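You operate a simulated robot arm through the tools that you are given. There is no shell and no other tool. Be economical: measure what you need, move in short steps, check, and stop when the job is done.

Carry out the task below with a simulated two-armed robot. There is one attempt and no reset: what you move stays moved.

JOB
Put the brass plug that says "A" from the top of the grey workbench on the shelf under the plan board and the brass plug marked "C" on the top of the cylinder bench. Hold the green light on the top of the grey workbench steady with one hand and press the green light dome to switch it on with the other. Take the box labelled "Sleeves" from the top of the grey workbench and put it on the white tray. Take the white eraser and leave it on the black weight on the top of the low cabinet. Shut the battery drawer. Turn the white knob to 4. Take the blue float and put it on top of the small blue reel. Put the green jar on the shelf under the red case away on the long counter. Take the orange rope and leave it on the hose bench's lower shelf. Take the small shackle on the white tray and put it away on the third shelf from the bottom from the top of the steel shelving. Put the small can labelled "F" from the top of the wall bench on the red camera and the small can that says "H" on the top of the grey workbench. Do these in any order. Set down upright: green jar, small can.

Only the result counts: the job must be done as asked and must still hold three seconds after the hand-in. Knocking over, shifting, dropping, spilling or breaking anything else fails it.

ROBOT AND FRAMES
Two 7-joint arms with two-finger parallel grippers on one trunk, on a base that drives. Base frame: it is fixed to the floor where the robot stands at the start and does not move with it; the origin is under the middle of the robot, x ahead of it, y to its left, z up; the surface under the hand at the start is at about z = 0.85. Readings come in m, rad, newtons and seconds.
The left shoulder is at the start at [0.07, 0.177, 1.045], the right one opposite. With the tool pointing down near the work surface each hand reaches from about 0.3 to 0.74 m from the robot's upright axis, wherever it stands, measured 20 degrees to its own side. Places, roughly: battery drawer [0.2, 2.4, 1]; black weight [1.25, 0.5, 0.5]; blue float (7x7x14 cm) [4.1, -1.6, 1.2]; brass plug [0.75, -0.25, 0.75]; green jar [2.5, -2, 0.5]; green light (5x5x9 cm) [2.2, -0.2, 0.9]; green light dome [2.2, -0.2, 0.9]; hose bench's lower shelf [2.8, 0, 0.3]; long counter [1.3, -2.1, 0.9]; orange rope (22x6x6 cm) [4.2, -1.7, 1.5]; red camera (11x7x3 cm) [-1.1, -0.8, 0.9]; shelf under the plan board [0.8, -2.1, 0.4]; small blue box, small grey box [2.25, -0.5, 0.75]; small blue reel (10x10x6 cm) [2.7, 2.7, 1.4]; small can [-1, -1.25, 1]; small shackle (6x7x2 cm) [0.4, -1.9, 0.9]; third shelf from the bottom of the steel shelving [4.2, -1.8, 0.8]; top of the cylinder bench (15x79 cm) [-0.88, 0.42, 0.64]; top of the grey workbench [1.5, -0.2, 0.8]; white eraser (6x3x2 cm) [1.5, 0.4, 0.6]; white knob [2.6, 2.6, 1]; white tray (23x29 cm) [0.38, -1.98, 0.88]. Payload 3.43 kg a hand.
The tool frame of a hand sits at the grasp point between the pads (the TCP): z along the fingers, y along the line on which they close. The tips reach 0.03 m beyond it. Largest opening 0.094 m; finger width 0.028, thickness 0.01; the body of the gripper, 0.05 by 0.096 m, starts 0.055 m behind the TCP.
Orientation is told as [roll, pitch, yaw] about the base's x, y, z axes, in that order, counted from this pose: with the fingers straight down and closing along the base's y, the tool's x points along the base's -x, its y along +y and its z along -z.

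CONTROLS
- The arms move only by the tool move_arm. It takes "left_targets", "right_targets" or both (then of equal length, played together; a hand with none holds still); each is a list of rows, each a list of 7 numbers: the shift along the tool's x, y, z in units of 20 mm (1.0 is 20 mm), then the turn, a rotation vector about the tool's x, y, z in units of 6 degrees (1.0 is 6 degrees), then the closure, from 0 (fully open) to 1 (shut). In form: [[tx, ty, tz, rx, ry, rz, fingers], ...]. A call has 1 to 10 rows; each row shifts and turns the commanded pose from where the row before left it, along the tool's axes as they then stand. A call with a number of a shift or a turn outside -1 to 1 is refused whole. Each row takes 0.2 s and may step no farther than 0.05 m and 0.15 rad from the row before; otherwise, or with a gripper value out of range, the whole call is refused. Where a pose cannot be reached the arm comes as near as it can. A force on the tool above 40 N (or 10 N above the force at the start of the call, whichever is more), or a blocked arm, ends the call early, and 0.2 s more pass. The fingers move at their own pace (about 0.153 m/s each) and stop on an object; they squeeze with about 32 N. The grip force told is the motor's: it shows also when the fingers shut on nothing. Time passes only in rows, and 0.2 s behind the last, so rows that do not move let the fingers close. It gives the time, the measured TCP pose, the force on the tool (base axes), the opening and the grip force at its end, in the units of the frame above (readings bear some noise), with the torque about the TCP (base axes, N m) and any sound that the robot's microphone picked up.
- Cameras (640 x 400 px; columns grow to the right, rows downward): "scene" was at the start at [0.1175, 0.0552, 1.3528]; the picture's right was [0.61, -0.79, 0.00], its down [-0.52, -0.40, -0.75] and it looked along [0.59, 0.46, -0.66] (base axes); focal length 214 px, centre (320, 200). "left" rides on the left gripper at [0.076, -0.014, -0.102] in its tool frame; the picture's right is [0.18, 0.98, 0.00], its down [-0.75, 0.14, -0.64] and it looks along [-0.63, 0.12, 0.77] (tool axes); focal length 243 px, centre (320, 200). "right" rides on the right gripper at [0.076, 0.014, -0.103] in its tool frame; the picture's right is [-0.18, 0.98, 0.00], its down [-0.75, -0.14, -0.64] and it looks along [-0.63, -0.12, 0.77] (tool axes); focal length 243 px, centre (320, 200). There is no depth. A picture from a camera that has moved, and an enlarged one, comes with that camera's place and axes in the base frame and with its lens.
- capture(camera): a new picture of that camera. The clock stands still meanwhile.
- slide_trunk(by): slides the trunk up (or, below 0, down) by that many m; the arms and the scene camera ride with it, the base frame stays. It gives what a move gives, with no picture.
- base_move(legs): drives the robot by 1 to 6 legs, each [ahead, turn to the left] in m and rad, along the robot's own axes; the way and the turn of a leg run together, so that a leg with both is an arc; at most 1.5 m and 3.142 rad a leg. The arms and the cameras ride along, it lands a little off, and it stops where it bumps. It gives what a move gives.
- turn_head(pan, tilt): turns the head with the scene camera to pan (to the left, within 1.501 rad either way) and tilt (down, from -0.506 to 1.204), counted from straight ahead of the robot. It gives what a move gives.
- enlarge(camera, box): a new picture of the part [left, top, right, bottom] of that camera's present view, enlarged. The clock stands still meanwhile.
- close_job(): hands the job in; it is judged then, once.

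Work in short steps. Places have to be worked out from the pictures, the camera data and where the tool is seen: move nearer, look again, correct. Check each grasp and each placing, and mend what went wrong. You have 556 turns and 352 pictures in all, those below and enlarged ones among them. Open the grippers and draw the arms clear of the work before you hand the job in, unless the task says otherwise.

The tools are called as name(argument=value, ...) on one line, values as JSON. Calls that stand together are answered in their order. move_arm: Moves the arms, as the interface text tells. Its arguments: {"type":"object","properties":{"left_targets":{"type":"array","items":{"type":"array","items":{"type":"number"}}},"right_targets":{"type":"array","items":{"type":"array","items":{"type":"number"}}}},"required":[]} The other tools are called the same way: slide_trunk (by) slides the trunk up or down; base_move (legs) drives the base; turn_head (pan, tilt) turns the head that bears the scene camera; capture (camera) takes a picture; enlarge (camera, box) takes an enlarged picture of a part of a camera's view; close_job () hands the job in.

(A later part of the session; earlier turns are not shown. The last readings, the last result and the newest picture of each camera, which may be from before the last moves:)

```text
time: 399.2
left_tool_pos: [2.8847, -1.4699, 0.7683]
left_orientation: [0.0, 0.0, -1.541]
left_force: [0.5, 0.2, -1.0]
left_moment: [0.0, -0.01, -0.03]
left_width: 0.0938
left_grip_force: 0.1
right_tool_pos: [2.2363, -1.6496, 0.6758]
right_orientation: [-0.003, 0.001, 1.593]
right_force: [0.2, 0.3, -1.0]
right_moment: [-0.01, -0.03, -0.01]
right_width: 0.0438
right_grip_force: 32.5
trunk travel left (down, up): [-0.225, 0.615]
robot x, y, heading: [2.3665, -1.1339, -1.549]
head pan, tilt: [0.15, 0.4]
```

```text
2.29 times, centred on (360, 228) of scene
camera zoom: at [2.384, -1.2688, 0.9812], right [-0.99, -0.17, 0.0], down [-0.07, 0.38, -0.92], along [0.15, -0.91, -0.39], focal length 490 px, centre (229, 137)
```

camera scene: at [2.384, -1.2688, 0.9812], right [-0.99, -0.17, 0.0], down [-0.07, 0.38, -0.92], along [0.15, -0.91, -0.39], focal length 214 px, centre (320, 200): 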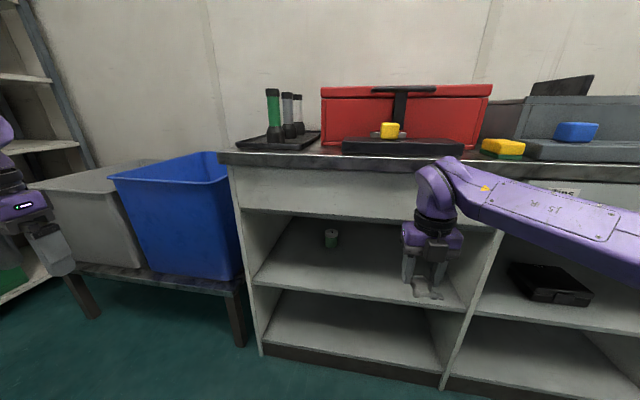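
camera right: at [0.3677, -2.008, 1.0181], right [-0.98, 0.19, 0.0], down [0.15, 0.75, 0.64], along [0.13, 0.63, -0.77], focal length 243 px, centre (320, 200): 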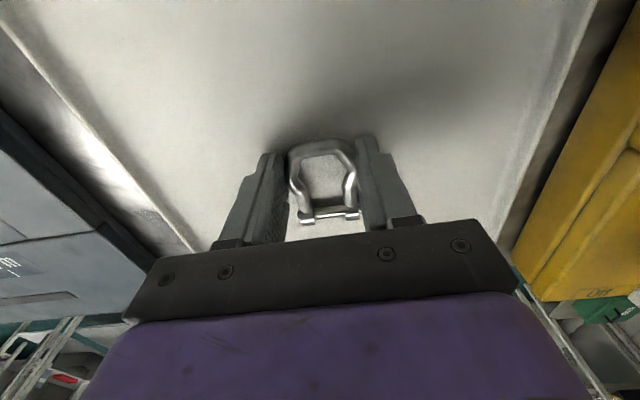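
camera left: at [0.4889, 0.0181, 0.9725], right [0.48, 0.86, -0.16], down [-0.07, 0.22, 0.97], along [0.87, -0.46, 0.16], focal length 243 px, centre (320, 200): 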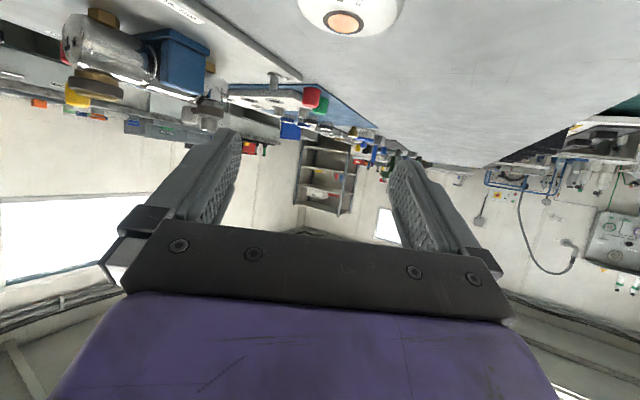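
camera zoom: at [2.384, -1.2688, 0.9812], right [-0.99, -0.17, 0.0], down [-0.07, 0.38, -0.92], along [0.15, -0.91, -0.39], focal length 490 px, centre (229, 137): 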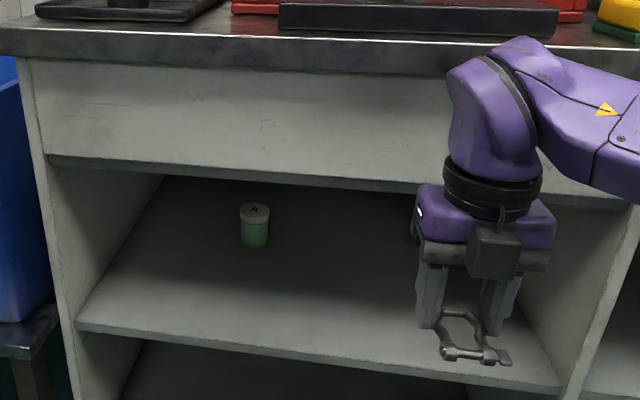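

Jar at ≈(2.466,-2.075) on the shelf at z≈0.41. Rotate the left hand 180° about its axis so that its camera rides on top for a horizontal entry.

move_arm(left_targets=[[0, 0, 0, 0, 0, -1, 0], [0, 0, 0, 0, 0, -1, 0], [0, 0, 0, 0, 0, -1, 0], [0, 0, 0, 0, 0, -1, 0], [0, 0, 0, 0, 0, -1, 0], [0, 0, 0, 0, 0, -1, 0], [0, 0, 0, 0, 0, -1, 0], [0, 0, 0, 0, 0, -1, 0], [0, 0, 0, 0, 0, -1, 0], [0, 0, 0, 0, 0, -1, 0]])

move_arm(left_targets=[[0, 0, 0, 0, 0, -1, 0], [0, 0, 0, 0, 0, -1, 0], [0, 0, 0, 0, 0, -1, 0], [0, 0, 0, 0, 0, -1, 0], [0, 0, 0, 0, 0, -1, 0], [0, 0, 0, 0, 0, -1, 0], [0, 0, 0, 0, 0, -1, 0], [0, 0, 0, 0, 0, -1, 0], [0, 0, 0, 0, 0, -1, 0], [0, 0, 0, 0, 0, -1, 0]])

move_arm(left_targets=[[0, 0, 0, 0, 0, -1, 0], [0, 0, 0, 0, 0, -1, 0], [0, 0, 0, 0, 0, -1, 0], [0, 0, 0, 0, 0, -1, 0], [0, 0, 0, 0, 0, -1, 0], [0, 0, 0, 0, 0, -1, 0], [0, 0, 0, 0, 0, -1, 0], [0, 0, 0, 0, 0, -1, 0], [0, 0, 0, 0, 0, -1, 0], [0, 0, 0, 0, 0, -1, 0]])

```text
time: 401.4
left_tool_pos: [2.8839, -1.4695, 0.7695]
left_orientation: [0.0, -0.001, -0.493]
left_force: [-0.9, 0.4, 0.1]
left_moment: [0.01, 0.0, 0.0]
left_width: 0.0939
left_grip_force: 0.1
right_tool_pos: [2.2375, -1.6498, 0.6747]
right_orientation: [-0.003, 0.001, 1.591]
right_force: [-0.5, 0.2, -0.9]
right_moment: [0.0, 0.0, 0.0]
right_width: 0.0437
right_grip_force: 32.5
trunk travel left (down, up): [-0.225, 0.615]
robot x, y, heading: [2.3668, -1.1285, -1.549]
head pan, tilt: [0.15, 0.4]
```

```text
time: 403.6
left_tool_pos: [2.8844, -1.4701, 0.77]
left_orientation: [0.001, -0.001, 0.555]
left_force: [0.4, 0.8, -0.2]
left_moment: [0.0, 0.03, 0.02]
left_width: 0.0941
left_grip_force: 0.1
right_tool_pos: [2.2363, -1.6502, 0.6749]
right_orientation: [-0.002, 0.0, 1.593]
right_force: [-1.1, -0.3, -0.4]
right_moment: [0.0, 0.03, 0.01]
right_width: 0.0441
right_grip_force: 31.4
trunk travel left (down, up): [-0.225, 0.615]
robot x, y, heading: [2.3667, -1.1293, -1.551]
head pan, tilt: [0.15, 0.4]
```

```text
time: 405.8
left_tool_pos: [2.8837, -1.4706, 0.7697]
left_orientation: [0.001, 0.001, 1.602]
left_force: [-0.3, -0.5, 0.1]
left_moment: [-0.01, 0.02, 0.01]
left_width: 0.0941
left_grip_force: 0.1
right_tool_pos: [2.2354, -1.6502, 0.6758]
right_orientation: [-0.004, 0.001, 1.592]
right_force: [0.1, -0.6, -1.2]
right_moment: [-0.03, 0.01, 0.01]
right_width: 0.0439
right_grip_force: 31.7
trunk travel left (down, up): [-0.225, 0.615]
robot x, y, heading: [2.3653, -1.1273, -1.547]
head pan, tilt: [0.15, 0.4]
```

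Lower the trunk 20 cm, pull the right hand (shackle) back a little, and pitch the left hand forward while bringing it in front.

slide_trunk(by=-0.2)

move_arm(left_targets=[[1, 0.5, 0, 0, 1, 0, 0], [0.98, 0.5, 0.15, 0, 1, 0, 0], [0.96, 0.6, 0.26, 0, 1, 0, 0], [0.93, 0.7, 0.36, 0, 1, 0, 0], [0.89, 0.8, 0.45, 0, 1, 0, 0], [0.84, 0.8, 0.54, 0, 1, 0, 0], [0.77, 0.8, 0.63, 0, 1, 0, 0], [0.7, 0.8, 0.7, 0, 1, 0, 0], [0.62, 0.8, 0.78, 0, 1, 0, 0], [0.54, 0.8, 0.84, 0, 1, 0, 0]], right_targets=[[-0.5, 0, 0, 0, 0, 0, 1], [-0.5, 0, 0, 0, 0, 0, 1], [-0.5, 0, 0, 0, 0, 0, 1], [-0.5, 0, 0, 0, 0, 0, 1], [-0.5, 0, 0, 0, 0, 0, 1], [-0.5, 0, 0, 0, 0, 0, 1], [-0.5, 0, 0, 0, 0, 0, 1], [-0.5, 0, 0, 0, 0, 0, 1], [-0.5, 0, 0, 0, 0, 0, 1], [-0.5, 0, 0, 0, 0, 0, 1]])

move_arm(left_targets=[[0, 1, 0, 0, 1, 0, 0], [0, 1, 0, 0, 1, 0, 0], [0, 1, 0, 0, 1, 0, 0], [0, 1, 0, 0, 0.3, 0, 0], [0, 1, 0, 0, 0, 0, 0], [0, 1, 0, 0, 0, 0, 0], [0, 1, 0, 0, 0, 0, 0], [0, 1, 0, 0, 0, 0, 0], [0, 1, 0, 0, 0, 0, 0], [0, 1, 0, 0, 0, 0, 0]])

capture(camera="scene")

capture(camera="left")

```text
time: 408.0
left_tool_pos: [2.8849, -1.4716, 0.5693]
left_orientation: [0.0, 0.001, 1.601]
left_force: [0.7, 0.1, -1.1]
left_moment: [0.0, -0.01, 0.01]
left_width: 0.0939
left_grip_force: 0.1
right_tool_pos: [2.2359, -1.6483, 0.4757]
right_orientation: [-0.003, 0.0, 1.591]
right_force: [0.8, 0.0, -0.3]
right_moment: [-0.02, -0.01, 0.0]
right_width: 0.044
right_grip_force: 31.8
trunk travel left (down, up): [-0.025, 0.815]
robot x, y, heading: [2.3647, -1.1291, -1.548]
head pan, tilt: [0.15, 0.4]
```

```text
time: 410.2
left_tool_pos: [2.755, -1.6737, 0.5555]
left_orientation: [0.029, 1.047, 1.63]
left_force: [-0.2, 0.0, -0.1]
left_moment: [0.02, -0.02, -0.02]
left_width: 0.0942
left_grip_force: 0.1
right_tool_pos: [2.2319, -1.5505, 0.4756]
right_orientation: [-0.003, 0.001, 1.591]
right_force: [-1.1, 0.8, -0.9]
right_moment: [0.0, -0.02, 0.04]
right_width: 0.0441
right_grip_force: 32.3
trunk travel left (down, up): [-0.025, 0.815]
robot x, y, heading: [2.3694, -1.1331, -1.553]
head pan, tilt: [0.15, 0.4]
```

```text
time: 412.4
left_tool_pos: [2.616, -1.7547, 0.5355]
left_orientation: [0.119, 1.383, 1.721]
left_force: [-0.2, 0.2, -0.6]
left_moment: [-0.02, -0.01, -0.02]
left_width: 0.0941
left_grip_force: 0.1
left hand out of reach, approached as far as the arm can: row 1, 2, 3, 4, 5, 6, 7, 8, 9, 10
right_tool_pos: [2.2329, -1.5517, 0.4748]
right_orientation: [-0.003, 0.0, 1.591]
right_force: [-0.6, 0.3, -0.3]
right_moment: [-0.02, 0.04, 0.02]
right_width: 0.0438
right_grip_force: 31.8
trunk travel left (down, up): [-0.025, 0.815]
robot x, y, heading: [2.3695, -1.1333, -1.544]
head pan, tilt: [0.15, 0.4]
```

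```text
201 pictures are left
camera scene: at [2.384, -1.2687, 0.7812], right [-0.99, -0.17, 0.0], down [-0.07, 0.38, -0.92], along [0.15, -0.91, -0.39], focal length 214 px, centre (320, 200)
```

scene: 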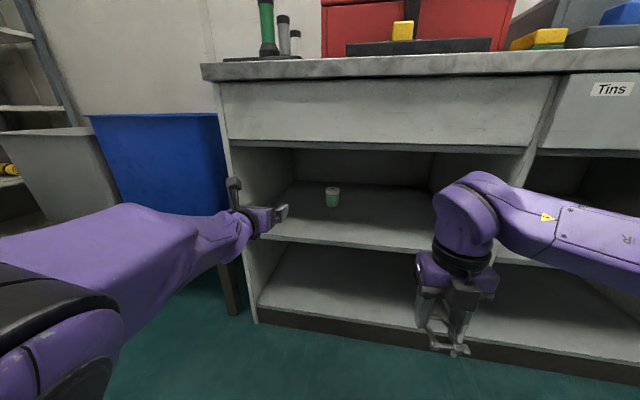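

```text
200 pictures are left
camera left: at [2.6288, -1.6682, 0.6301], right [-0.98, -0.07, 0.2], down [-0.18, 0.77, -0.62], along [-0.11, -0.64, -0.76], focal length 243 px, centre (320, 200)
```

left: 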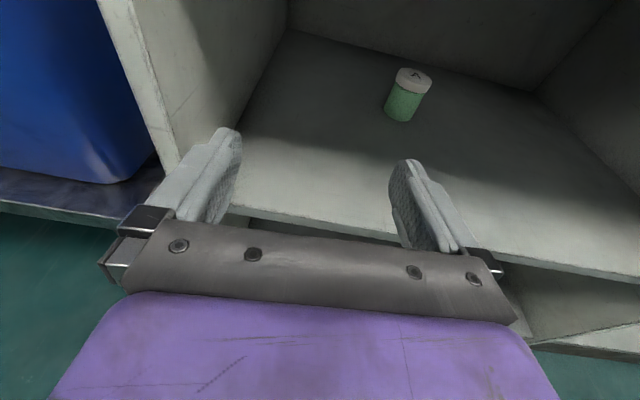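

Jar at ≈(2.465,-2.09). Turning the base right by 0.14 rad lines the hand up with it.

base_move(legs=[[0, -0.145]])

move_arm(left_targets=[[-0.35, 0, 0.07, 0, 0, 0, 0], [0, 0, 0, 0, 0, 0, 0]])

capture(camera="left")

```text
time: 413.4
left_tool_pos: [2.5223, -1.7825, 0.5376]
left_orientation: [0.124, 1.387, 1.578]
left_force: [0.1, 0.2, 0.2]
left_moment: [0.03, -0.02, 0.0]
left_width: 0.0942
left_grip_force: 0.0
right_tool_pos: [2.1735, -1.5269, 0.4751]
right_orientation: [-0.003, 0.0, 1.45]
right_force: [0.0, 0.8, -1.5]
right_moment: [-0.03, 0.01, 0.0]
right_width: 0.0439
right_grip_force: 32.0
trunk travel left (down, up): [-0.025, 0.815]
robot x, y, heading: [2.3653, -1.1318, -1.692]
head pan, tilt: [0.15, 0.4]
```

```text
time: 414.0
left_tool_pos: [2.5236, -1.7829, 0.5349]
left_orientation: [0.252, 1.384, 1.701]
left_force: [-0.1, 0.1, -0.5]
left_moment: [0.0, 0.02, 0.0]
left_width: 0.094
left_grip_force: 0.0
right_tool_pos: [2.1745, -1.5292, 0.4756]
right_orientation: [-0.003, 0.0, 1.449]
right_force: [-0.3, -0.4, -0.5]
right_moment: [-0.03, 0.0, -0.02]
right_width: 0.0438
right_grip_force: 32.4
trunk travel left (down, up): [-0.025, 0.815]
robot x, y, heading: [2.3645, -1.1313, -1.693]
head pan, tilt: [0.15, 0.4]
```

```text
199 pictures are left
camera left: at [2.5521, -1.6993, 0.6286], right [-0.97, 0.08, 0.23], down [-0.08, 0.78, -0.62], along [-0.23, -0.62, -0.75], focal length 243 px, centre (320, 200)
```

left: 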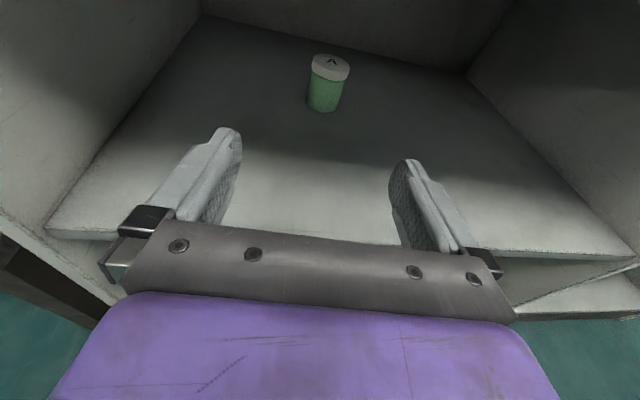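

Aligned apart from ~2 cm to the right. Lower to z≈0.475, shift right 2 cm, and drive ahead 10 cm.

move_arm(left_targets=[[-0.98, 0.5, 0.19, 0, 0, 0, 0], [-0.98, 0.5, 0.19, 0, 0, 0, 0], [-0.98, 0, 0.19, 0, 0, 0, 0], [0, 0, 0, 0, 0, 0, 0]])

base_move(legs=[[0.1, 0]])

capture(camera="left")

capture(camera="scene")

```text
time: 415.0
left_tool_pos: [2.5363, -1.791, 0.5207]
left_orientation: [0.262, 1.381, 1.711]
left_force: [0.6, 0.2, -0.5]
left_moment: [0.0, 0.02, -0.02]
left_width: 0.0939
left_grip_force: 0.1
left hand out of reach, approached as far as the arm can: row 1, 2, 3
right_tool_pos: [2.1728, -1.5283, 0.4734]
right_orientation: [-0.002, 0.0, 1.449]
right_force: [0.3, 0.0, -1.3]
right_moment: [-0.06, -0.03, 0.0]
right_width: 0.0439
right_grip_force: 31.8
trunk travel left (down, up): [-0.025, 0.815]
robot x, y, heading: [2.3647, -1.1299, -1.693]
head pan, tilt: [0.15, 0.4]
```

```text
time: 416.1
left_tool_pos: [2.5263, -1.8917, 0.515]
left_orientation: [0.25, 1.371, 1.706]
left_force: [-0.9, 0.4, 0.0]
left_moment: [0.0, 0.0, -0.03]
left_width: 0.0939
left_grip_force: 0.1
right_tool_pos: [2.162, -1.6263, 0.4759]
right_orientation: [-0.003, 0.002, 1.451]
right_force: [0.5, 0.4, -1.0]
right_moment: [-0.04, 0.03, 0.01]
right_width: 0.0439
right_grip_force: 32.3
trunk travel left (down, up): [-0.025, 0.815]
robot x, y, heading: [2.3516, -1.2307, -1.698]
head pan, tilt: [0.15, 0.4]
```

```text
198 pictures are left
camera left: at [2.5546, -1.8086, 0.6106], right [-0.97, 0.07, 0.23], down [-0.08, 0.79, -0.61], along [-0.23, -0.61, -0.76], focal length 243 px, centre (320, 200)
```

left: 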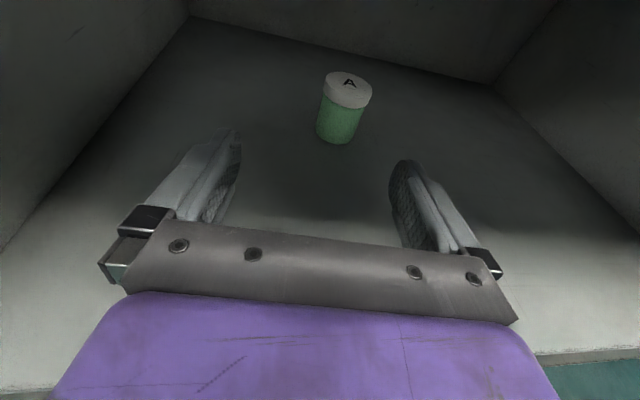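

```text
197 pictures are left
camera scene: at [2.3516, -1.3687, 0.7812], right [-1.0, -0.03, 0.0], down [-0.01, 0.39, -0.92], along [0.03, -0.92, -0.39], focal length 214 px, centre (320, 200)
```

scene: 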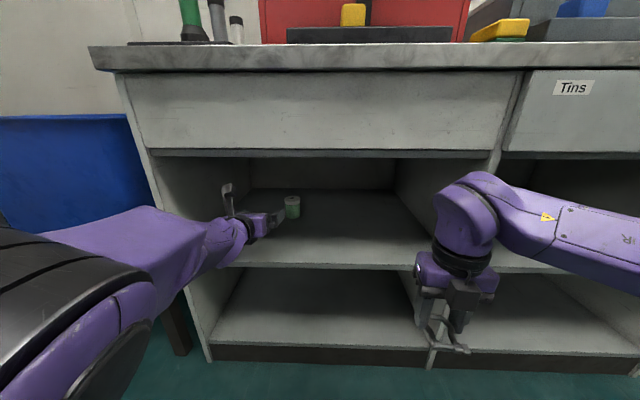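

Advance along the tool axis (which also lowers it), drifting right.

move_arm(left_targets=[[0, 0.3, 1, 0, 0, 0, 0], [0, 0.3, 1, 0, 0, 0, 0], [0, 0.3, 1, 0, 0, 0, 0], [0, 0.3, 1, 0, 0, 0, 0], [0, 0.3, 1, 0, 0, 0, 0], [0, 0.3, 1, 0, 0, 0, 0], [0, 0.3, 1, 0, 0, 0, 0]])

capture(camera="left")

```text
time: 417.7
left_tool_pos: [2.4828, -2.0246, 0.4926]
left_orientation: [0.384, 1.364, 1.855]
left_force: [-0.3, 0.1, 0.7]
left_moment: [0.0, 0.01, 0.01]
left_width: 0.0941
left_grip_force: 0.1
right_tool_pos: [2.1624, -1.6281, 0.4753]
right_orientation: [-0.004, -0.001, 1.45]
right_force: [-0.3, 0.4, -0.7]
right_moment: [-0.02, -0.01, 0.01]
right_width: 0.0441
right_grip_force: 31.8
trunk travel left (down, up): [-0.025, 0.815]
robot x, y, heading: [2.3523, -1.2266, -1.69]
head pan, tilt: [0.15, 0.4]
```

```text
196 pictures are left
camera left: at [2.5118, -1.9417, 0.5863], right [-0.97, 0.05, 0.26], down [-0.12, 0.79, -0.6], along [-0.23, -0.61, -0.75], focal length 243 px, centre (320, 200)
```

left: 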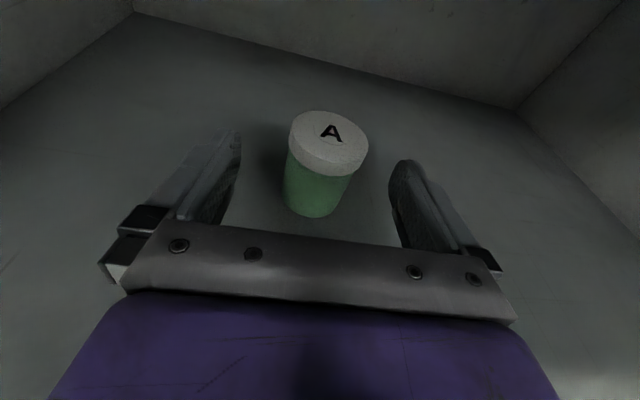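

move_arm(left_targets=[[-0.15, 0.15, 0.95, 0, 0, 0, 0], [-0.15, 0.15, 0.95, 0, 0, 0, 0], [-0.15, 0.15, 0.85, 0, 0, 0, 0], [0, 0, 0, 0, 0, 0, 0]])

capture(camera="left")

```text
time: 418.7
left_tool_pos: [2.4519, -2.0736, 0.471]
left_orientation: [0.248, 1.372, 1.702]
left_force: [-0.8, -0.3, 0.1]
left_moment: [0.0, 0.03, -0.02]
left_width: 0.0937
left_grip_force: 0.0
right_tool_pos: [2.1617, -1.6282, 0.4748]
right_orientation: [-0.005, 0.0, 1.452]
right_force: [0.2, 0.4, -1.1]
right_moment: [-0.04, 0.01, 0.03]
right_width: 0.044
right_grip_force: 32.0
trunk travel left (down, up): [-0.025, 0.815]
robot x, y, heading: [2.3538, -1.2301, -1.694]
head pan, tilt: [0.15, 0.4]
```

```text
195 pictures are left
camera left: at [2.4796, -1.9911, 0.5663], right [-0.97, 0.07, 0.23], down [-0.08, 0.79, -0.61], along [-0.23, -0.61, -0.76], focal length 243 px, centre (320, 200)
```

left: 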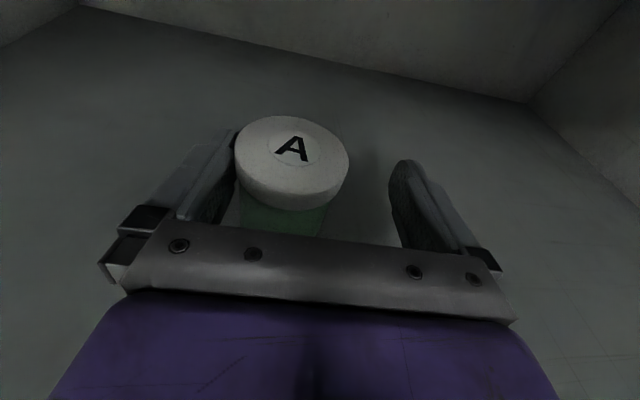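

Shift back 1.3 cm and close.

move_arm(left_targets=[[0, -0.65, 0, 0, 0, 0, 0], [0, 0, 0, 0, 0, 0, 0], [0, 0, 0, 0, 0, 0, 1], [0, 0, 0, 0, 0, 0, 1], [0, 0, 0, 0, 0, 0, 1], [0, 0, 0, 0, 0, 0, 1]])

capture(camera="left")

```text
time: 420.1
left_tool_pos: [2.4648, -2.0748, 0.4707]
left_orientation: [0.252, 1.373, 1.706]
left_force: [1.6, 1.3, 0.5]
left_moment: [-0.02, -0.02, 0.02]
left_width: 0.0597
left_grip_force: 32.1
right_tool_pos: [2.162, -1.6267, 0.4748]
right_orientation: [-0.003, -0.001, 1.449]
right_force: [0.2, -0.5, -1.9]
right_moment: [-0.02, 0.01, -0.01]
right_width: 0.0439
right_grip_force: 31.7
trunk travel left (down, up): [-0.025, 0.815]
robot x, y, heading: [2.357, -1.2336, -1.694]
head pan, tilt: [0.15, 0.4]
```

```text
194 pictures are left
camera left: at [2.4926, -1.9926, 0.5661], right [-0.97, 0.07, 0.23], down [-0.08, 0.79, -0.61], along [-0.23, -0.61, -0.76], focal length 243 px, centre (320, 200)
```

left: 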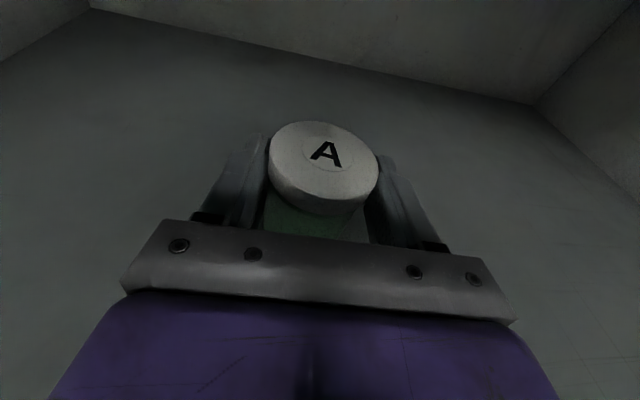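

Gripped at the lid. Lift 2 cm, retract, and back the base out.

move_arm(left_targets=[[0.98, 0, -0.2, 0, 0, 0, 1], [0.3, 0, -1, 0, 0, 0, 1], [0.2, 0, -1, 0, 0, 0, 1], [0.2, 0, -1, 0, 0, 0, 1], [0.2, 0, -1, 0, 0, 0, 1], [0.2, 0, -1, 0, 0, 0, 1], [0.2, 0, -1, 0, 0, 0, 1]])

base_move(legs=[[-0.3, 0]])

capture(camera="scene")

```text
time: 421.7
left_tool_pos: [2.4927, -1.9657, 0.5373]
left_orientation: [0.346, 1.364, 1.812]
left_force: [0.8, 0.5, -1.8]
left_moment: [0.02, 0.0, 0.06]
left_width: 0.0592
left_grip_force: 31.7
right_tool_pos: [2.1617, -1.627, 0.4744]
right_orientation: [-0.005, -0.002, 1.451]
right_force: [0.1, 0.0, -0.1]
right_moment: [-0.02, 0.0, 0.0]
right_width: 0.0438
right_grip_force: 32.3
trunk travel left (down, up): [-0.025, 0.815]
robot x, y, heading: [2.3561, -1.232, -1.698]
head pan, tilt: [0.15, 0.4]
```

```text
time: 423.8
left_tool_pos: [2.5333, -1.6578, 0.5397]
left_orientation: [0.358, 1.367, 1.827]
left_force: [0.1, 0.0, -1.5]
left_moment: [-0.02, 0.0, -0.03]
left_width: 0.0593
left_grip_force: 32.4
right_tool_pos: [2.2018, -1.3231, 0.4751]
right_orientation: [-0.003, -0.003, 1.459]
right_force: [0.8, -0.8, -1.2]
right_moment: [-0.01, 0.01, -0.03]
right_width: 0.0438
right_grip_force: 31.7
trunk travel left (down, up): [-0.025, 0.815]
robot x, y, heading: [2.3904, -0.9253, -1.683]
head pan, tilt: [0.15, 0.4]
```

```text
193 pictures are left
camera scene: at [2.3892, -1.0639, 0.7812], right [-1.0, -0.04, 0.0], down [-0.01, 0.39, -0.92], along [0.03, -0.92, -0.39], focal length 214 px, centre (320, 200)
```

scene: 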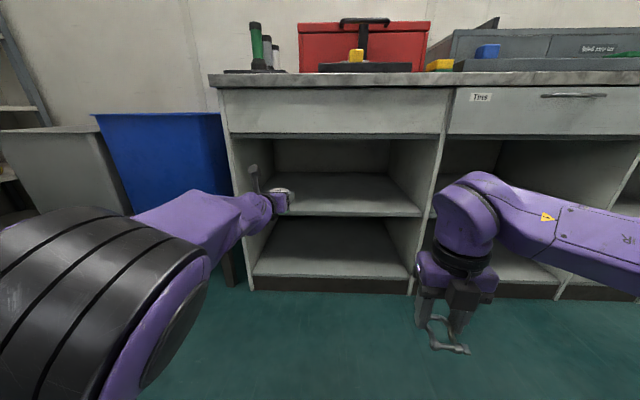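

Out. Raise the trunk and look over the counter top for a free place.

slide_trunk(by=0.4)

slide_trunk(by=0.2)

turn_head(pan=-0.35, tilt=0.45)

capture(camera="scene")

```text
time: 427.6
left_tool_pos: [2.5352, -1.6581, 0.9401]
left_orientation: [0.376, 1.364, 1.848]
left_force: [-0.4, 0.5, -1.4]
left_moment: [0.0, 0.02, -0.01]
left_width: 0.0593
left_grip_force: 31.8
right_tool_pos: [2.2014, -1.3233, 0.8752]
right_orientation: [-0.005, -0.003, 1.459]
right_force: [-0.5, 0.0, -1.1]
right_moment: [0.02, 0.01, -0.02]
right_width: 0.0437
right_grip_force: 32.2
trunk travel left (down, up): [-0.425, 0.415]
robot x, y, heading: [2.3916, -0.9223, -1.682]
head pan, tilt: [0.15, 0.4]
```

```text
time: 429.8
left_tool_pos: [2.5346, -1.6584, 1.1405]
left_orientation: [0.375, 1.363, 1.847]
left_force: [-0.1, -0.5, -2.3]
left_moment: [0.0, 0.05, 0.0]
left_width: 0.0589
left_grip_force: 32.0
right_tool_pos: [2.2019, -1.3244, 1.0755]
right_orientation: [-0.004, -0.002, 1.459]
right_force: [0.1, 0.5, -0.1]
right_moment: [-0.01, 0.01, 0.02]
right_width: 0.0439
right_grip_force: 32.1
trunk travel left (down, up): [-0.625, 0.215]
robot x, y, heading: [2.3882, -0.9235, -1.68]
head pan, tilt: [0.15, 0.4]
```

```text
time: 430.8
left_tool_pos: [2.5341, -1.6594, 1.1407]
left_orientation: [0.377, 1.366, 1.848]
left_force: [-0.3, -1.1, -1.4]
left_moment: [0.02, 0.04, 0.0]
left_width: 0.0586
left_grip_force: 31.6
right_tool_pos: [2.2029, -1.3224, 1.0748]
right_orientation: [-0.004, -0.002, 1.459]
right_force: [-0.4, 0.0, -1.8]
right_moment: [0.03, 0.02, -0.02]
right_width: 0.0436
right_grip_force: 32.4
trunk travel left (down, up): [-0.625, 0.215]
robot x, y, heading: [2.3901, -0.9258, -1.688]
head pan, tilt: [-0.351, 0.45]
```

```text
192 pictures are left
camera scene: at [2.3447, -1.0537, 1.3765], right [-0.89, 0.45, 0.0], down [0.19, 0.39, -0.9], along [-0.4, -0.8, -0.44], focal length 214 px, centre (320, 200)
```

scene: 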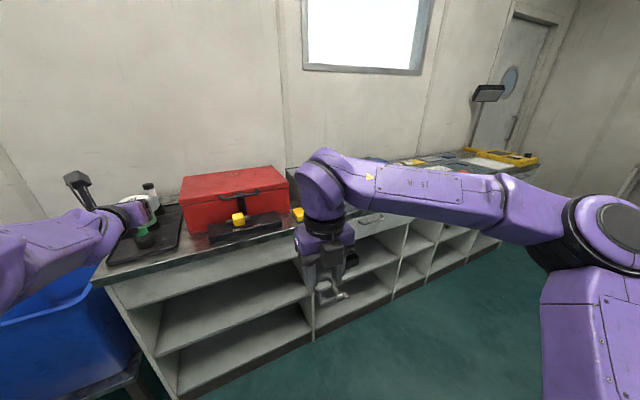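

enlarge(camera="scene", box=[80, 150, 320, 300])

capture(camera="left")

```text
2.67 times, centred on (200, 225) of scene
camera zoom: at [2.3447, -1.0537, 1.3765], right [-0.89, 0.45, 0.0], down [0.19, 0.39, -0.9], along [-0.4, -0.8, -0.44], focal length 572 px, centre (640, 133)
```

zoom: 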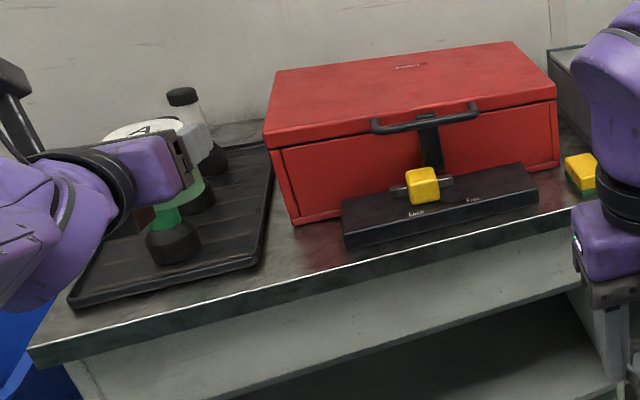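

```text
190 pictures are left
camera left: at [2.5636, -1.5757, 1.2345], right [-0.97, 0.05, 0.25], down [-0.12, 0.79, -0.61], along [-0.23, -0.61, -0.75], focal length 243 px, centre (320, 200)
```

left: 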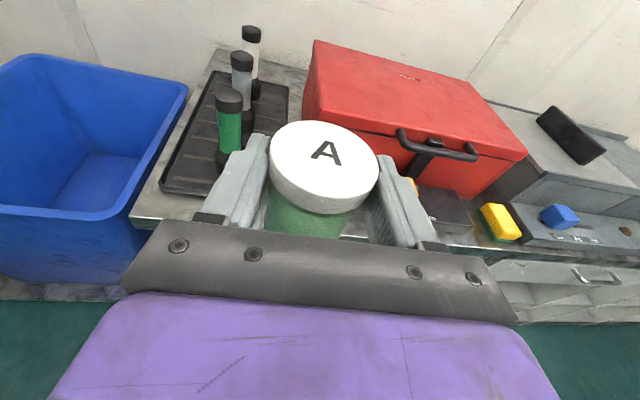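

A free spot lies between the black tray and the black slab at ≈(2.468,-1.82). Drive ahead 16 cm, shift right 4.5 cm.

base_move(legs=[[0.16, 0]])

move_arm(left_targets=[[0, 0.8, 0, 0, 0, 0, 1], [0, 0.8, 0, 0, 0, 0, 1], [0, 0.7, 0, 0, 0, 0, 1], [0, 0, 0, 0, 0, 0, 1]])

capture(camera="left")

turn_head(pan=0.1, tilt=0.6)

capture(camera="scene")

```text
time: 432.2
left_tool_pos: [2.5153, -1.8217, 1.1397]
left_orientation: [0.378, 1.367, 1.845]
left_force: [0.3, 0.0, -1.3]
left_moment: [0.03, -0.01, 0.03]
left_width: 0.0593
left_grip_force: 32.2
right_tool_pos: [2.1817, -1.486, 1.0746]
right_orientation: [-0.004, 0.0, 1.457]
right_force: [-0.2, -0.7, -1.0]
right_moment: [-0.02, -0.02, -0.01]
right_width: 0.0438
right_grip_force: 31.8
trunk travel left (down, up): [-0.625, 0.215]
robot x, y, heading: [2.3719, -1.0898, -1.686]
head pan, tilt: [-0.351, 0.45]
```

```text
time: 433.2
left_tool_pos: [2.4905, -1.8215, 1.1469]
left_orientation: [0.546, 1.341, 2.029]
left_force: [-0.1, 0.0, -1.8]
left_moment: [0.02, 0.03, -0.01]
left_width: 0.0593
left_grip_force: 32.1
right_tool_pos: [2.1816, -1.4863, 1.0747]
right_orientation: [-0.005, 0.0, 1.456]
right_force: [0.0, 0.2, -1.0]
right_moment: [0.0, 0.01, 0.0]
right_width: 0.0438
right_grip_force: 32.5
trunk travel left (down, up): [-0.625, 0.215]
robot x, y, heading: [2.3736, -1.0875, -1.691]
head pan, tilt: [-0.351, 0.45]
```

```text
189 pictures are left
camera left: at [2.5213, -1.739, 1.2405], right [-0.95, 0.03, 0.3], down [-0.16, 0.79, -0.59], along [-0.25, -0.61, -0.75], focal length 243 px, centre (320, 200)
```

left: 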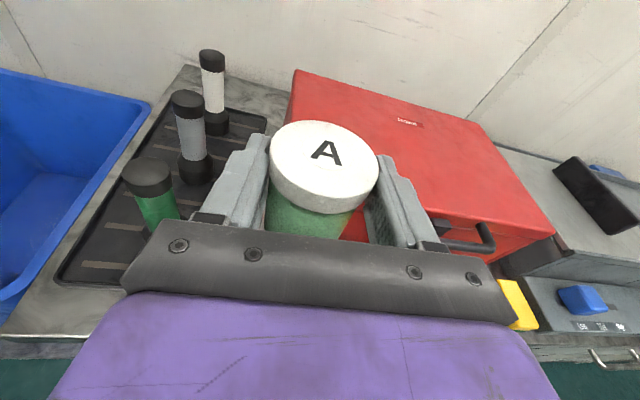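

```text
time: 434.1
left_tool_pos: [2.4857, -1.8189, 1.1486]
left_orientation: [0.555, 1.342, 2.034]
left_force: [0.1, 0.0, -1.2]
left_moment: [0.02, -0.04, -0.03]
left_width: 0.059
left_grip_force: 32.3
right_tool_pos: [2.1817, -1.4871, 1.0755]
right_orientation: [-0.003, -0.001, 1.458]
right_force: [0.2, -0.3, -0.4]
right_moment: [0.01, -0.01, -0.02]
right_width: 0.0438
right_grip_force: 31.6
trunk travel left (down, up): [-0.625, 0.215]
robot x, y, heading: [2.3735, -1.0885, -1.681]
head pan, tilt: [0.099, 0.6]
```

```text
188 pictures are left
camera scene: at [2.3651, -1.2232, 1.363], right [-1.0, 0.02, 0.0], down [0.01, 0.56, -0.82], along [-0.01, -0.82, -0.57], focal length 214 px, centre (320, 200)
```

scene: 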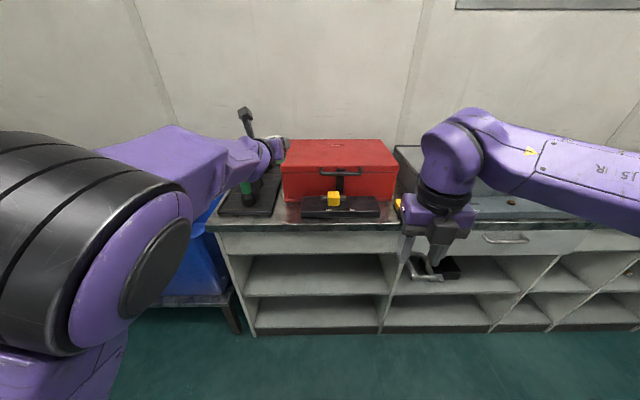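

Correct the small roll, nudge right, then lower with the trunk.

move_arm(left_targets=[[0, 0.5, 0, 0, 0, 0.7, 1], [0, 0.4, 0, 0, 0, 0, 1], [0, 0, 0, 0, 0, 0, 1]])

slide_trunk(by=-0.15)

capture(camera="left")

enlarge(camera="scene", box=[200, 90, 400, 215])

```text
time: 434.9
left_tool_pos: [2.4773, -1.8237, 1.1555]
left_orientation: [0.245, 1.37, 1.719]
left_force: [0.5, 0.0, -1.6]
left_moment: [0.06, 0.03, 0.01]
left_width: 0.059
left_grip_force: 32.0
left hand out of reach, approached as far as the arm can: row 1, 2
right_tool_pos: [2.1826, -1.4878, 1.0754]
right_orientation: [-0.004, 0.0, 1.456]
right_force: [0.2, 0.1, -1.8]
right_moment: [-0.02, -0.03, 0.03]
right_width: 0.0439
right_grip_force: 31.5
trunk travel left (down, up): [-0.625, 0.215]
robot x, y, heading: [2.3722, -1.0871, -1.685]
head pan, tilt: [0.099, 0.6]
```

```text
time: 436.6
left_tool_pos: [2.4765, -1.8233, 1.0064]
left_orientation: [0.243, 1.37, 1.717]
left_force: [0.6, 0.7, -1.0]
left_moment: [0.04, 0.0, -0.02]
left_width: 0.0588
left_grip_force: 31.8
right_tool_pos: [2.1816, -1.4859, 0.9254]
right_orientation: [-0.004, 0.0, 1.457]
right_force: [-0.6, 0.2, -1.0]
right_moment: [-0.04, 0.01, 0.03]
right_width: 0.0438
right_grip_force: 32.0
trunk travel left (down, up): [-0.475, 0.365]
robot x, y, heading: [2.3727, -1.0862, -1.686]
head pan, tilt: [0.099, 0.6]
```

```text
187 pictures are left
camera left: at [2.5029, -1.7411, 1.1015], right [-0.97, 0.05, 0.23], down [-0.1, 0.79, -0.61], along [-0.21, -0.61, -0.76], focal length 243 px, centre (320, 200)
```

left: 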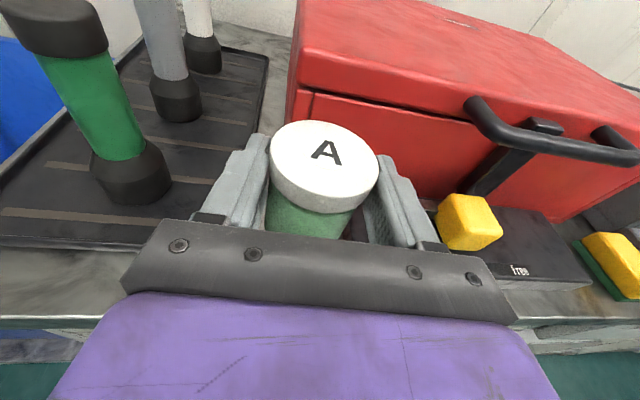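

```text
3.20 times, centred on (300, 152) of scene
camera zoom: at [2.3654, -1.223, 1.213], right [-1.0, 0.02, 0.0], down [0.01, 0.57, -0.82], along [-0.01, -0.82, -0.57], focal length 686 px, centre (384, 352)
```

zoom: 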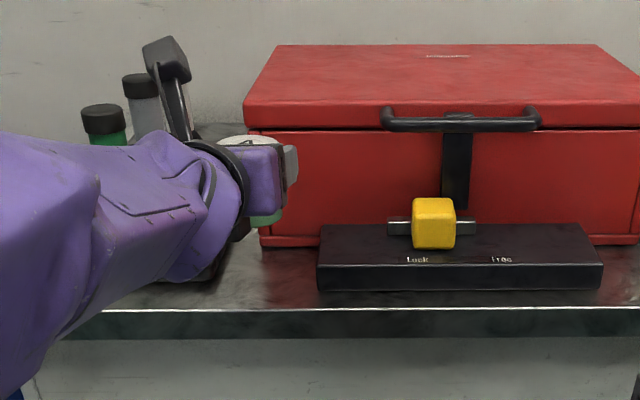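

Spot is right under the jar. Lower with the trunk in small steps until contact.

slide_trunk(by=-0.035)

slide_trunk(by=-0.01)

slide_trunk(by=-0.008)

```text
time: 437.4
left_tool_pos: [2.4769, -1.8236, 0.9709]
left_orientation: [0.246, 1.369, 1.717]
left_force: [-0.3, -0.4, -1.4]
left_moment: [0.03, -0.02, -0.02]
left_width: 0.0587
left_grip_force: 31.9
right_tool_pos: [2.1823, -1.4864, 0.8915]
right_orientation: [-0.002, 0.002, 1.457]
right_force: [-0.1, -0.3, -0.1]
right_moment: [-0.02, -0.02, 0.02]
right_width: 0.0438
right_grip_force: 31.7
trunk travel left (down, up): [-0.44, 0.4]
robot x, y, heading: [2.3721, -1.0923, -1.686]
head pan, tilt: [0.099, 0.6]
```

```text
time: 438.0
left_tool_pos: [2.4764, -1.8241, 0.9614]
left_orientation: [0.244, 1.368, 1.718]
left_force: [0.0, 0.1, -1.1]
left_moment: [0.0, -0.02, -0.01]
left_width: 0.0587
left_grip_force: 32.4
right_tool_pos: [2.1829, -1.4868, 0.8796]
right_orientation: [-0.003, 0.0, 1.459]
right_force: [-1.1, 0.3, -1.3]
right_moment: [-0.04, 0.01, -0.01]
right_width: 0.0436
right_grip_force: 31.8
trunk travel left (down, up): [-0.43, 0.41]
robot x, y, heading: [2.371, -1.0882, -1.685]
head pan, tilt: [0.099, 0.6]
```

```text
time: 438.6
left_tool_pos: [2.4767, -1.8239, 0.953]
left_orientation: [0.243, 1.37, 1.717]
left_force: [-0.3, 0.1, -0.9]
left_moment: [0.01, 0.03, -0.01]
left_width: 0.0587
left_grip_force: 32.0
right_tool_pos: [2.182, -1.4868, 0.8726]
right_orientation: [-0.003, 0.0, 1.458]
right_force: [-1.1, -0.1, -1.2]
right_moment: [-0.06, 0.0, 0.01]
right_width: 0.0436
right_grip_force: 32.1
trunk travel left (down, up): [-0.422, 0.418]
robot x, y, heading: [2.3731, -1.0894, -1.692]
head pan, tilt: [0.099, 0.6]
```

slide_trunk(by=-0.006)

slide_trunk(by=-0.005)

slide_trunk(by=-0.005)

```text
time: 439.1
left_tool_pos: [2.477, -1.823, 0.9477]
left_orientation: [0.243, 1.368, 1.718]
left_force: [0.1, -0.1, -1.9]
left_moment: [0.03, -0.02, 0.02]
left_width: 0.0585
left_grip_force: 31.8
right_tool_pos: [2.1818, -1.4864, 0.8652]
right_orientation: [-0.004, -0.001, 1.458]
right_force: [-0.4, -0.3, -0.7]
right_moment: [0.02, -0.03, 0.01]
right_width: 0.044
right_grip_force: 32.4
trunk travel left (down, up): [-0.416, 0.424]
robot x, y, heading: [2.3691, -1.0879, -1.688]
head pan, tilt: [0.099, 0.6]
```

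```text
time: 439.7
left_tool_pos: [2.4769, -1.8235, 0.9419]
left_orientation: [0.242, 1.37, 1.718]
left_force: [-0.3, 0.6, -0.3]
left_moment: [0.0, 0.02, 0.01]
left_width: 0.0587
left_grip_force: 32.1
right_tool_pos: [2.1823, -1.4862, 0.8615]
right_orientation: [-0.005, 0.0, 1.457]
right_force: [0.1, -0.2, -1.5]
right_moment: [0.0, -0.01, -0.03]
right_width: 0.0439
right_grip_force: 32.1
trunk travel left (down, up): [-0.411, 0.429]
robot x, y, heading: [2.3743, -1.0843, -1.687]
head pan, tilt: [0.099, 0.6]
```

```text
time: 440.2
left_tool_pos: [2.4771, -1.8237, 0.9384]
left_orientation: [0.242, 1.369, 1.718]
left_force: [-0.5, 0.0, -2.0]
left_moment: [0.01, 0.02, 0.0]
left_width: 0.0588
left_grip_force: 32.4
right_tool_pos: [2.1821, -1.4867, 0.8561]
right_orientation: [-0.004, -0.001, 1.457]
right_force: [0.2, 0.1, -0.8]
right_moment: [-0.04, 0.0, -0.02]
right_width: 0.0441
right_grip_force: 32.0
trunk travel left (down, up): [-0.406, 0.434]
robot x, y, heading: [2.372, -1.0863, -1.683]
head pan, tilt: [0.099, 0.6]
```

slide_trunk(by=-0.004)

slide_trunk(by=-0.004)

enlarge(camera="scene", box=[220, 60, 340, 135])

```text
time: 440.7
left_tool_pos: [2.4769, -1.8238, 0.9344]
left_orientation: [0.242, 1.37, 1.717]
left_force: [0.1, 0.0, 0.3]
left_moment: [-0.03, 0.04, 0.0]
left_width: 0.0588
left_grip_force: 31.9
right_tool_pos: [2.1823, -1.4875, 0.8521]
right_orientation: [-0.003, 0.0, 1.458]
right_force: [0.6, 0.1, -1.2]
right_moment: [-0.02, 0.01, 0.01]
right_width: 0.0439
right_grip_force: 31.6
trunk travel left (down, up): [-0.402, 0.438]
robot x, y, heading: [2.374, -1.0916, -1.684]
head pan, tilt: [0.099, 0.6]
```

```text
time: 441.3
left_tool_pos: [2.476, -1.8238, 0.9332]
left_orientation: [0.247, 1.377, 1.721]
left_force: [1.4, -4.0, 12.1]
left_moment: [-0.48, 0.08, 0.04]
left_width: 0.0585
left_grip_force: 32.4
right_tool_pos: [2.1831, -1.4859, 0.8491]
right_orientation: [-0.003, 0.0, 1.457]
right_force: [-0.3, -0.7, -1.5]
right_moment: [0.02, -0.04, -0.01]
right_width: 0.044
right_grip_force: 32.5
trunk travel left (down, up): [-0.398, 0.442]
robot x, y, heading: [2.3746, -1.0897, -1.684]
head pan, tilt: [0.099, 0.6]
```

```text
5.33 times, centred on (280, 98) of scene
camera zoom: at [2.3654, -1.2216, 1.1364], right [-1.0, 0.02, 0.0], down [0.01, 0.56, -0.83], along [-0.01, -0.83, -0.56], focal length 1144 px, centre (533, 747)
```

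zoom: 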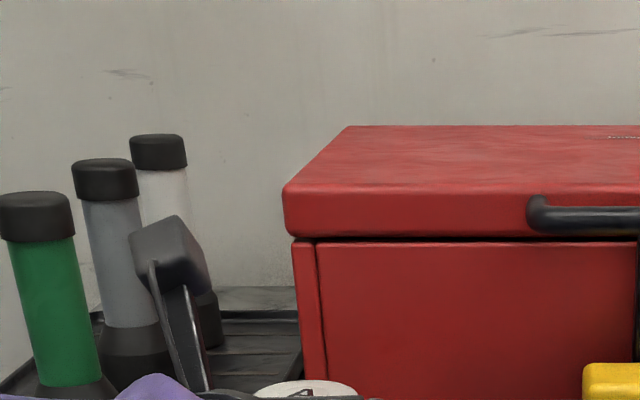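

Contact at the counter. Settle 2 mm more, open, and back straight off.

slide_trunk(by=-0.003)

move_arm(left_targets=[[0, 0, 0, 0, 0, 0, 0.5], [0, 0, 0, 0, 0, 0, 0.2], [0, 0, 0, 0, 0, 0, 0.1], [0, 0, 0, 0, 0, 0, 0]])

capture(camera="left")

base_move(legs=[[-0.12, 0]])

capture(camera="left")

```text
time: 441.8
left_tool_pos: [2.476, -1.8219, 0.9316]
left_orientation: [0.245, 1.378, 1.72]
left_force: [2.9, -5.2, 25.0]
left_moment: [-0.17, -0.11, -0.04]
left_width: 0.0585
left_grip_force: 32.3
right_tool_pos: [2.1821, -1.4849, 0.8465]
right_orientation: [-0.004, 0.002, 1.458]
right_force: [0.6, -0.4, -1.1]
right_moment: [-0.01, 0.01, -0.02]
right_width: 0.044
right_grip_force: 31.9
trunk travel left (down, up): [-0.395, 0.445]
robot x, y, heading: [2.3684, -1.0889, -1.684]
head pan, tilt: [0.099, 0.6]
```

```text
time: 442.8
left_tool_pos: [2.4791, -1.8231, 0.9262]
left_orientation: [0.245, 1.369, 1.72]
left_force: [8.7, 6.7, -5.8]
left_moment: [0.22, -0.51, -0.18]
left_width: 0.0888
left_grip_force: 0.0
right_tool_pos: [2.1843, -1.488, 0.8445]
right_orientation: [-0.001, -0.001, 1.457]
right_force: [0.4, -0.1, -0.4]
right_moment: [-0.02, -0.03, -0.02]
right_width: 0.044
right_grip_force: 32.0
trunk travel left (down, up): [-0.395, 0.445]
robot x, y, heading: [2.3726, -1.0902, -1.685]
head pan, tilt: [0.099, 0.6]
```

```text
184 pictures are left
camera left: at [2.5048, -1.7406, 1.0207], right [-0.97, 0.05, 0.23], down [-0.1, 0.79, -0.61], along [-0.21, -0.61, -0.76], focal length 243 px, centre (320, 200)
```

left: 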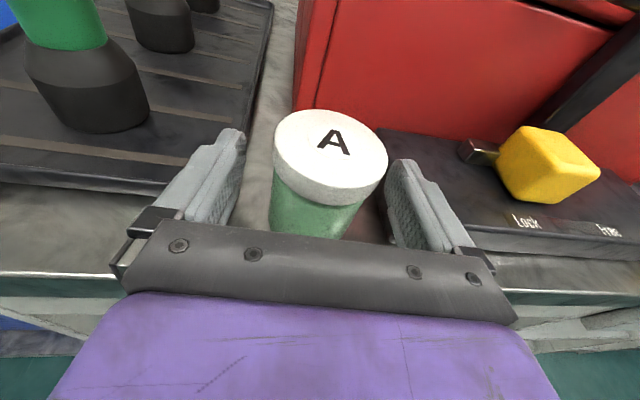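

```text
time: 444.0
left_tool_pos: [2.49, -1.702, 0.9274]
left_orientation: [0.244, 1.372, 1.717]
left_force: [-0.9, -0.2, 0.0]
left_moment: [0.03, 0.01, 0.0]
left_width: 0.0942
left_grip_force: 0.1
right_tool_pos: [2.1971, -1.3644, 0.8452]
right_orientation: [-0.004, 0.001, 1.457]
right_force: [-0.3, 0.2, -1.1]
right_moment: [-0.06, 0.0, -0.01]
right_width: 0.0439
right_grip_force: 32.5
trunk travel left (down, up): [-0.395, 0.445]
robot x, y, heading: [2.3869, -0.9683, -1.689]
head pan, tilt: [0.099, 0.6]
```

```text
183 pictures are left
camera left: at [2.5165, -1.6185, 1.0222], right [-0.97, 0.06, 0.23], down [-0.1, 0.79, -0.61], along [-0.21, -0.61, -0.76], focal length 243 px, centre (320, 200)
```

left: 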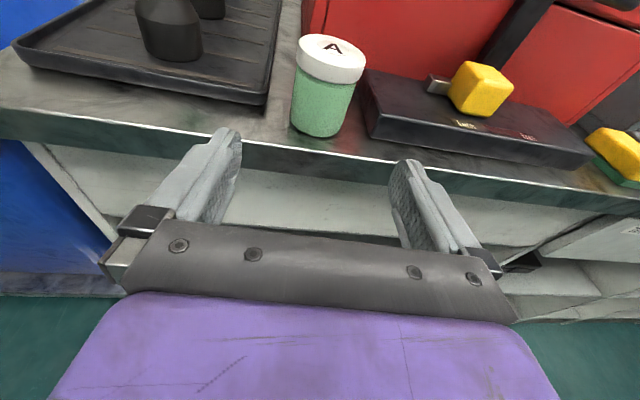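

The jar stands well. Raise the trunk and look toward the steel shelving before driving.

slide_trunk(by=0.3)

turn_head(pan=1.2, tilt=0.35)

capture(camera="scene")

```text
time: 447.0
left_tool_pos: [2.4917, -1.703, 1.2268]
left_orientation: [0.274, 1.37, 1.747]
left_force: [-0.5, -0.2, 0.2]
left_moment: [0.02, 0.02, -0.03]
left_width: 0.0937
left_grip_force: 0.0
right_tool_pos: [2.1959, -1.3646, 1.1441]
right_orientation: [-0.003, 0.0, 1.455]
right_force: [0.5, -0.5, -0.3]
right_moment: [-0.01, 0.02, 0.01]
right_width: 0.044
right_grip_force: 32.4
trunk travel left (down, up): [-0.695, 0.145]
robot x, y, heading: [2.3869, -0.969, -1.686]
head pan, tilt: [0.099, 0.6]
```

```text
time: 448.4
left_tool_pos: [2.4923, -1.7023, 1.2256]
left_orientation: [0.273, 1.368, 1.746]
left_force: [0.0, -0.2, -0.4]
left_moment: [-0.02, -0.01, -0.02]
left_width: 0.094
left_grip_force: 0.1
right_tool_pos: [2.196, -1.3653, 1.1441]
right_orientation: [-0.004, 0.0, 1.455]
right_force: [-0.1, 0.7, -1.4]
right_moment: [-0.03, -0.01, 0.01]
right_width: 0.044
right_grip_force: 31.8
trunk travel left (down, up): [-0.695, 0.145]
robot x, y, heading: [2.3892, -0.9653, -1.691]
head pan, tilt: [1.201, 0.351]
```

```text
182 pictures are left
camera scene: at [2.4632, -1.0567, 1.4557], right [-0.47, -0.88, 0.0], down [-0.3, 0.16, -0.94], along [0.83, -0.44, -0.34], focal length 214 px, centre (320, 200)
```

scene: 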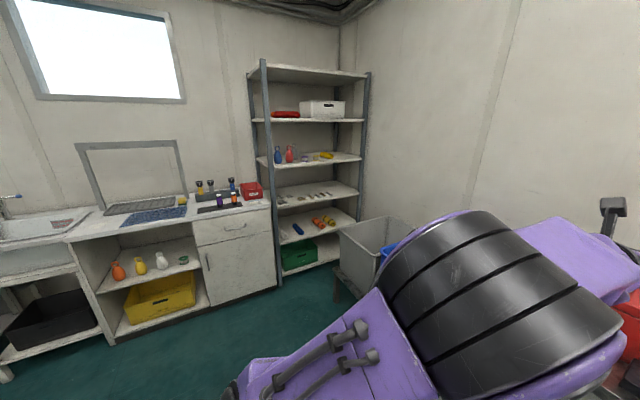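

Shelving faces -x with its front at x≈4.0. Approach part-way and look.

base_move(legs=[[0, 1.1], [0.6, 0], [0, 0.59], [0.1, 0]])

turn_head(pan=-0.4, tilt=0.3)

capture(camera="scene")

```text
time: 456.9
left_tool_pos: [3.703, -1.1298, 1.2266]
left_orientation: [0.273, 1.367, -2.863]
left_force: [-0.5, 0.2, -0.5]
left_moment: [0.0, -0.01, 0.0]
left_width: 0.0939
left_grip_force: 0.0
right_tool_pos: [3.3961, -1.4592, 1.1467]
right_orientation: [-0.003, 0.0, 3.126]
right_force: [1.2, 0.4, -1.8]
right_moment: [-0.01, -0.01, 0.03]
right_width: 0.0441
right_grip_force: 31.6
trunk travel left (down, up): [-0.695, 0.145]
robot x, y, heading: [2.9833, -1.3078, -0.014]
head pan, tilt: [1.201, 0.351]
```

```text
time: 458.6
left_tool_pos: [3.7038, -1.1308, 1.2284]
left_orientation: [0.279, 1.368, -2.857]
left_force: [0.3, 0.2, 0.0]
left_moment: [-0.01, -0.05, 0.0]
left_width: 0.094
left_grip_force: 0.1
right_tool_pos: [3.3974, -1.46, 1.1441]
right_orientation: [-0.003, 0.0, 3.126]
right_force: [0.0, 0.8, -0.9]
right_moment: [-0.03, -0.02, 0.0]
right_width: 0.0437
right_grip_force: 32.2
trunk travel left (down, up): [-0.695, 0.145]
robot x, y, heading: [2.9768, -1.309, -0.019]
head pan, tilt: [-0.4, 0.3]
```

```text
181 pictures are left
camera scene: at [3.1179, -1.3451, 1.4605], right [-0.4, -0.91, 0.0], down [-0.27, 0.12, -0.96], along [0.87, -0.39, -0.3], focal length 214 px, centre (320, 200)
```

scene: 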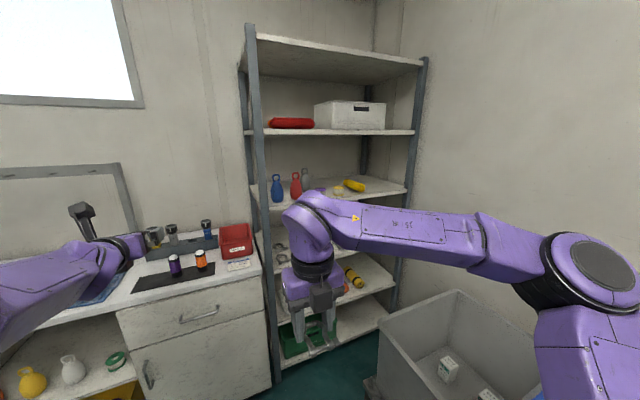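

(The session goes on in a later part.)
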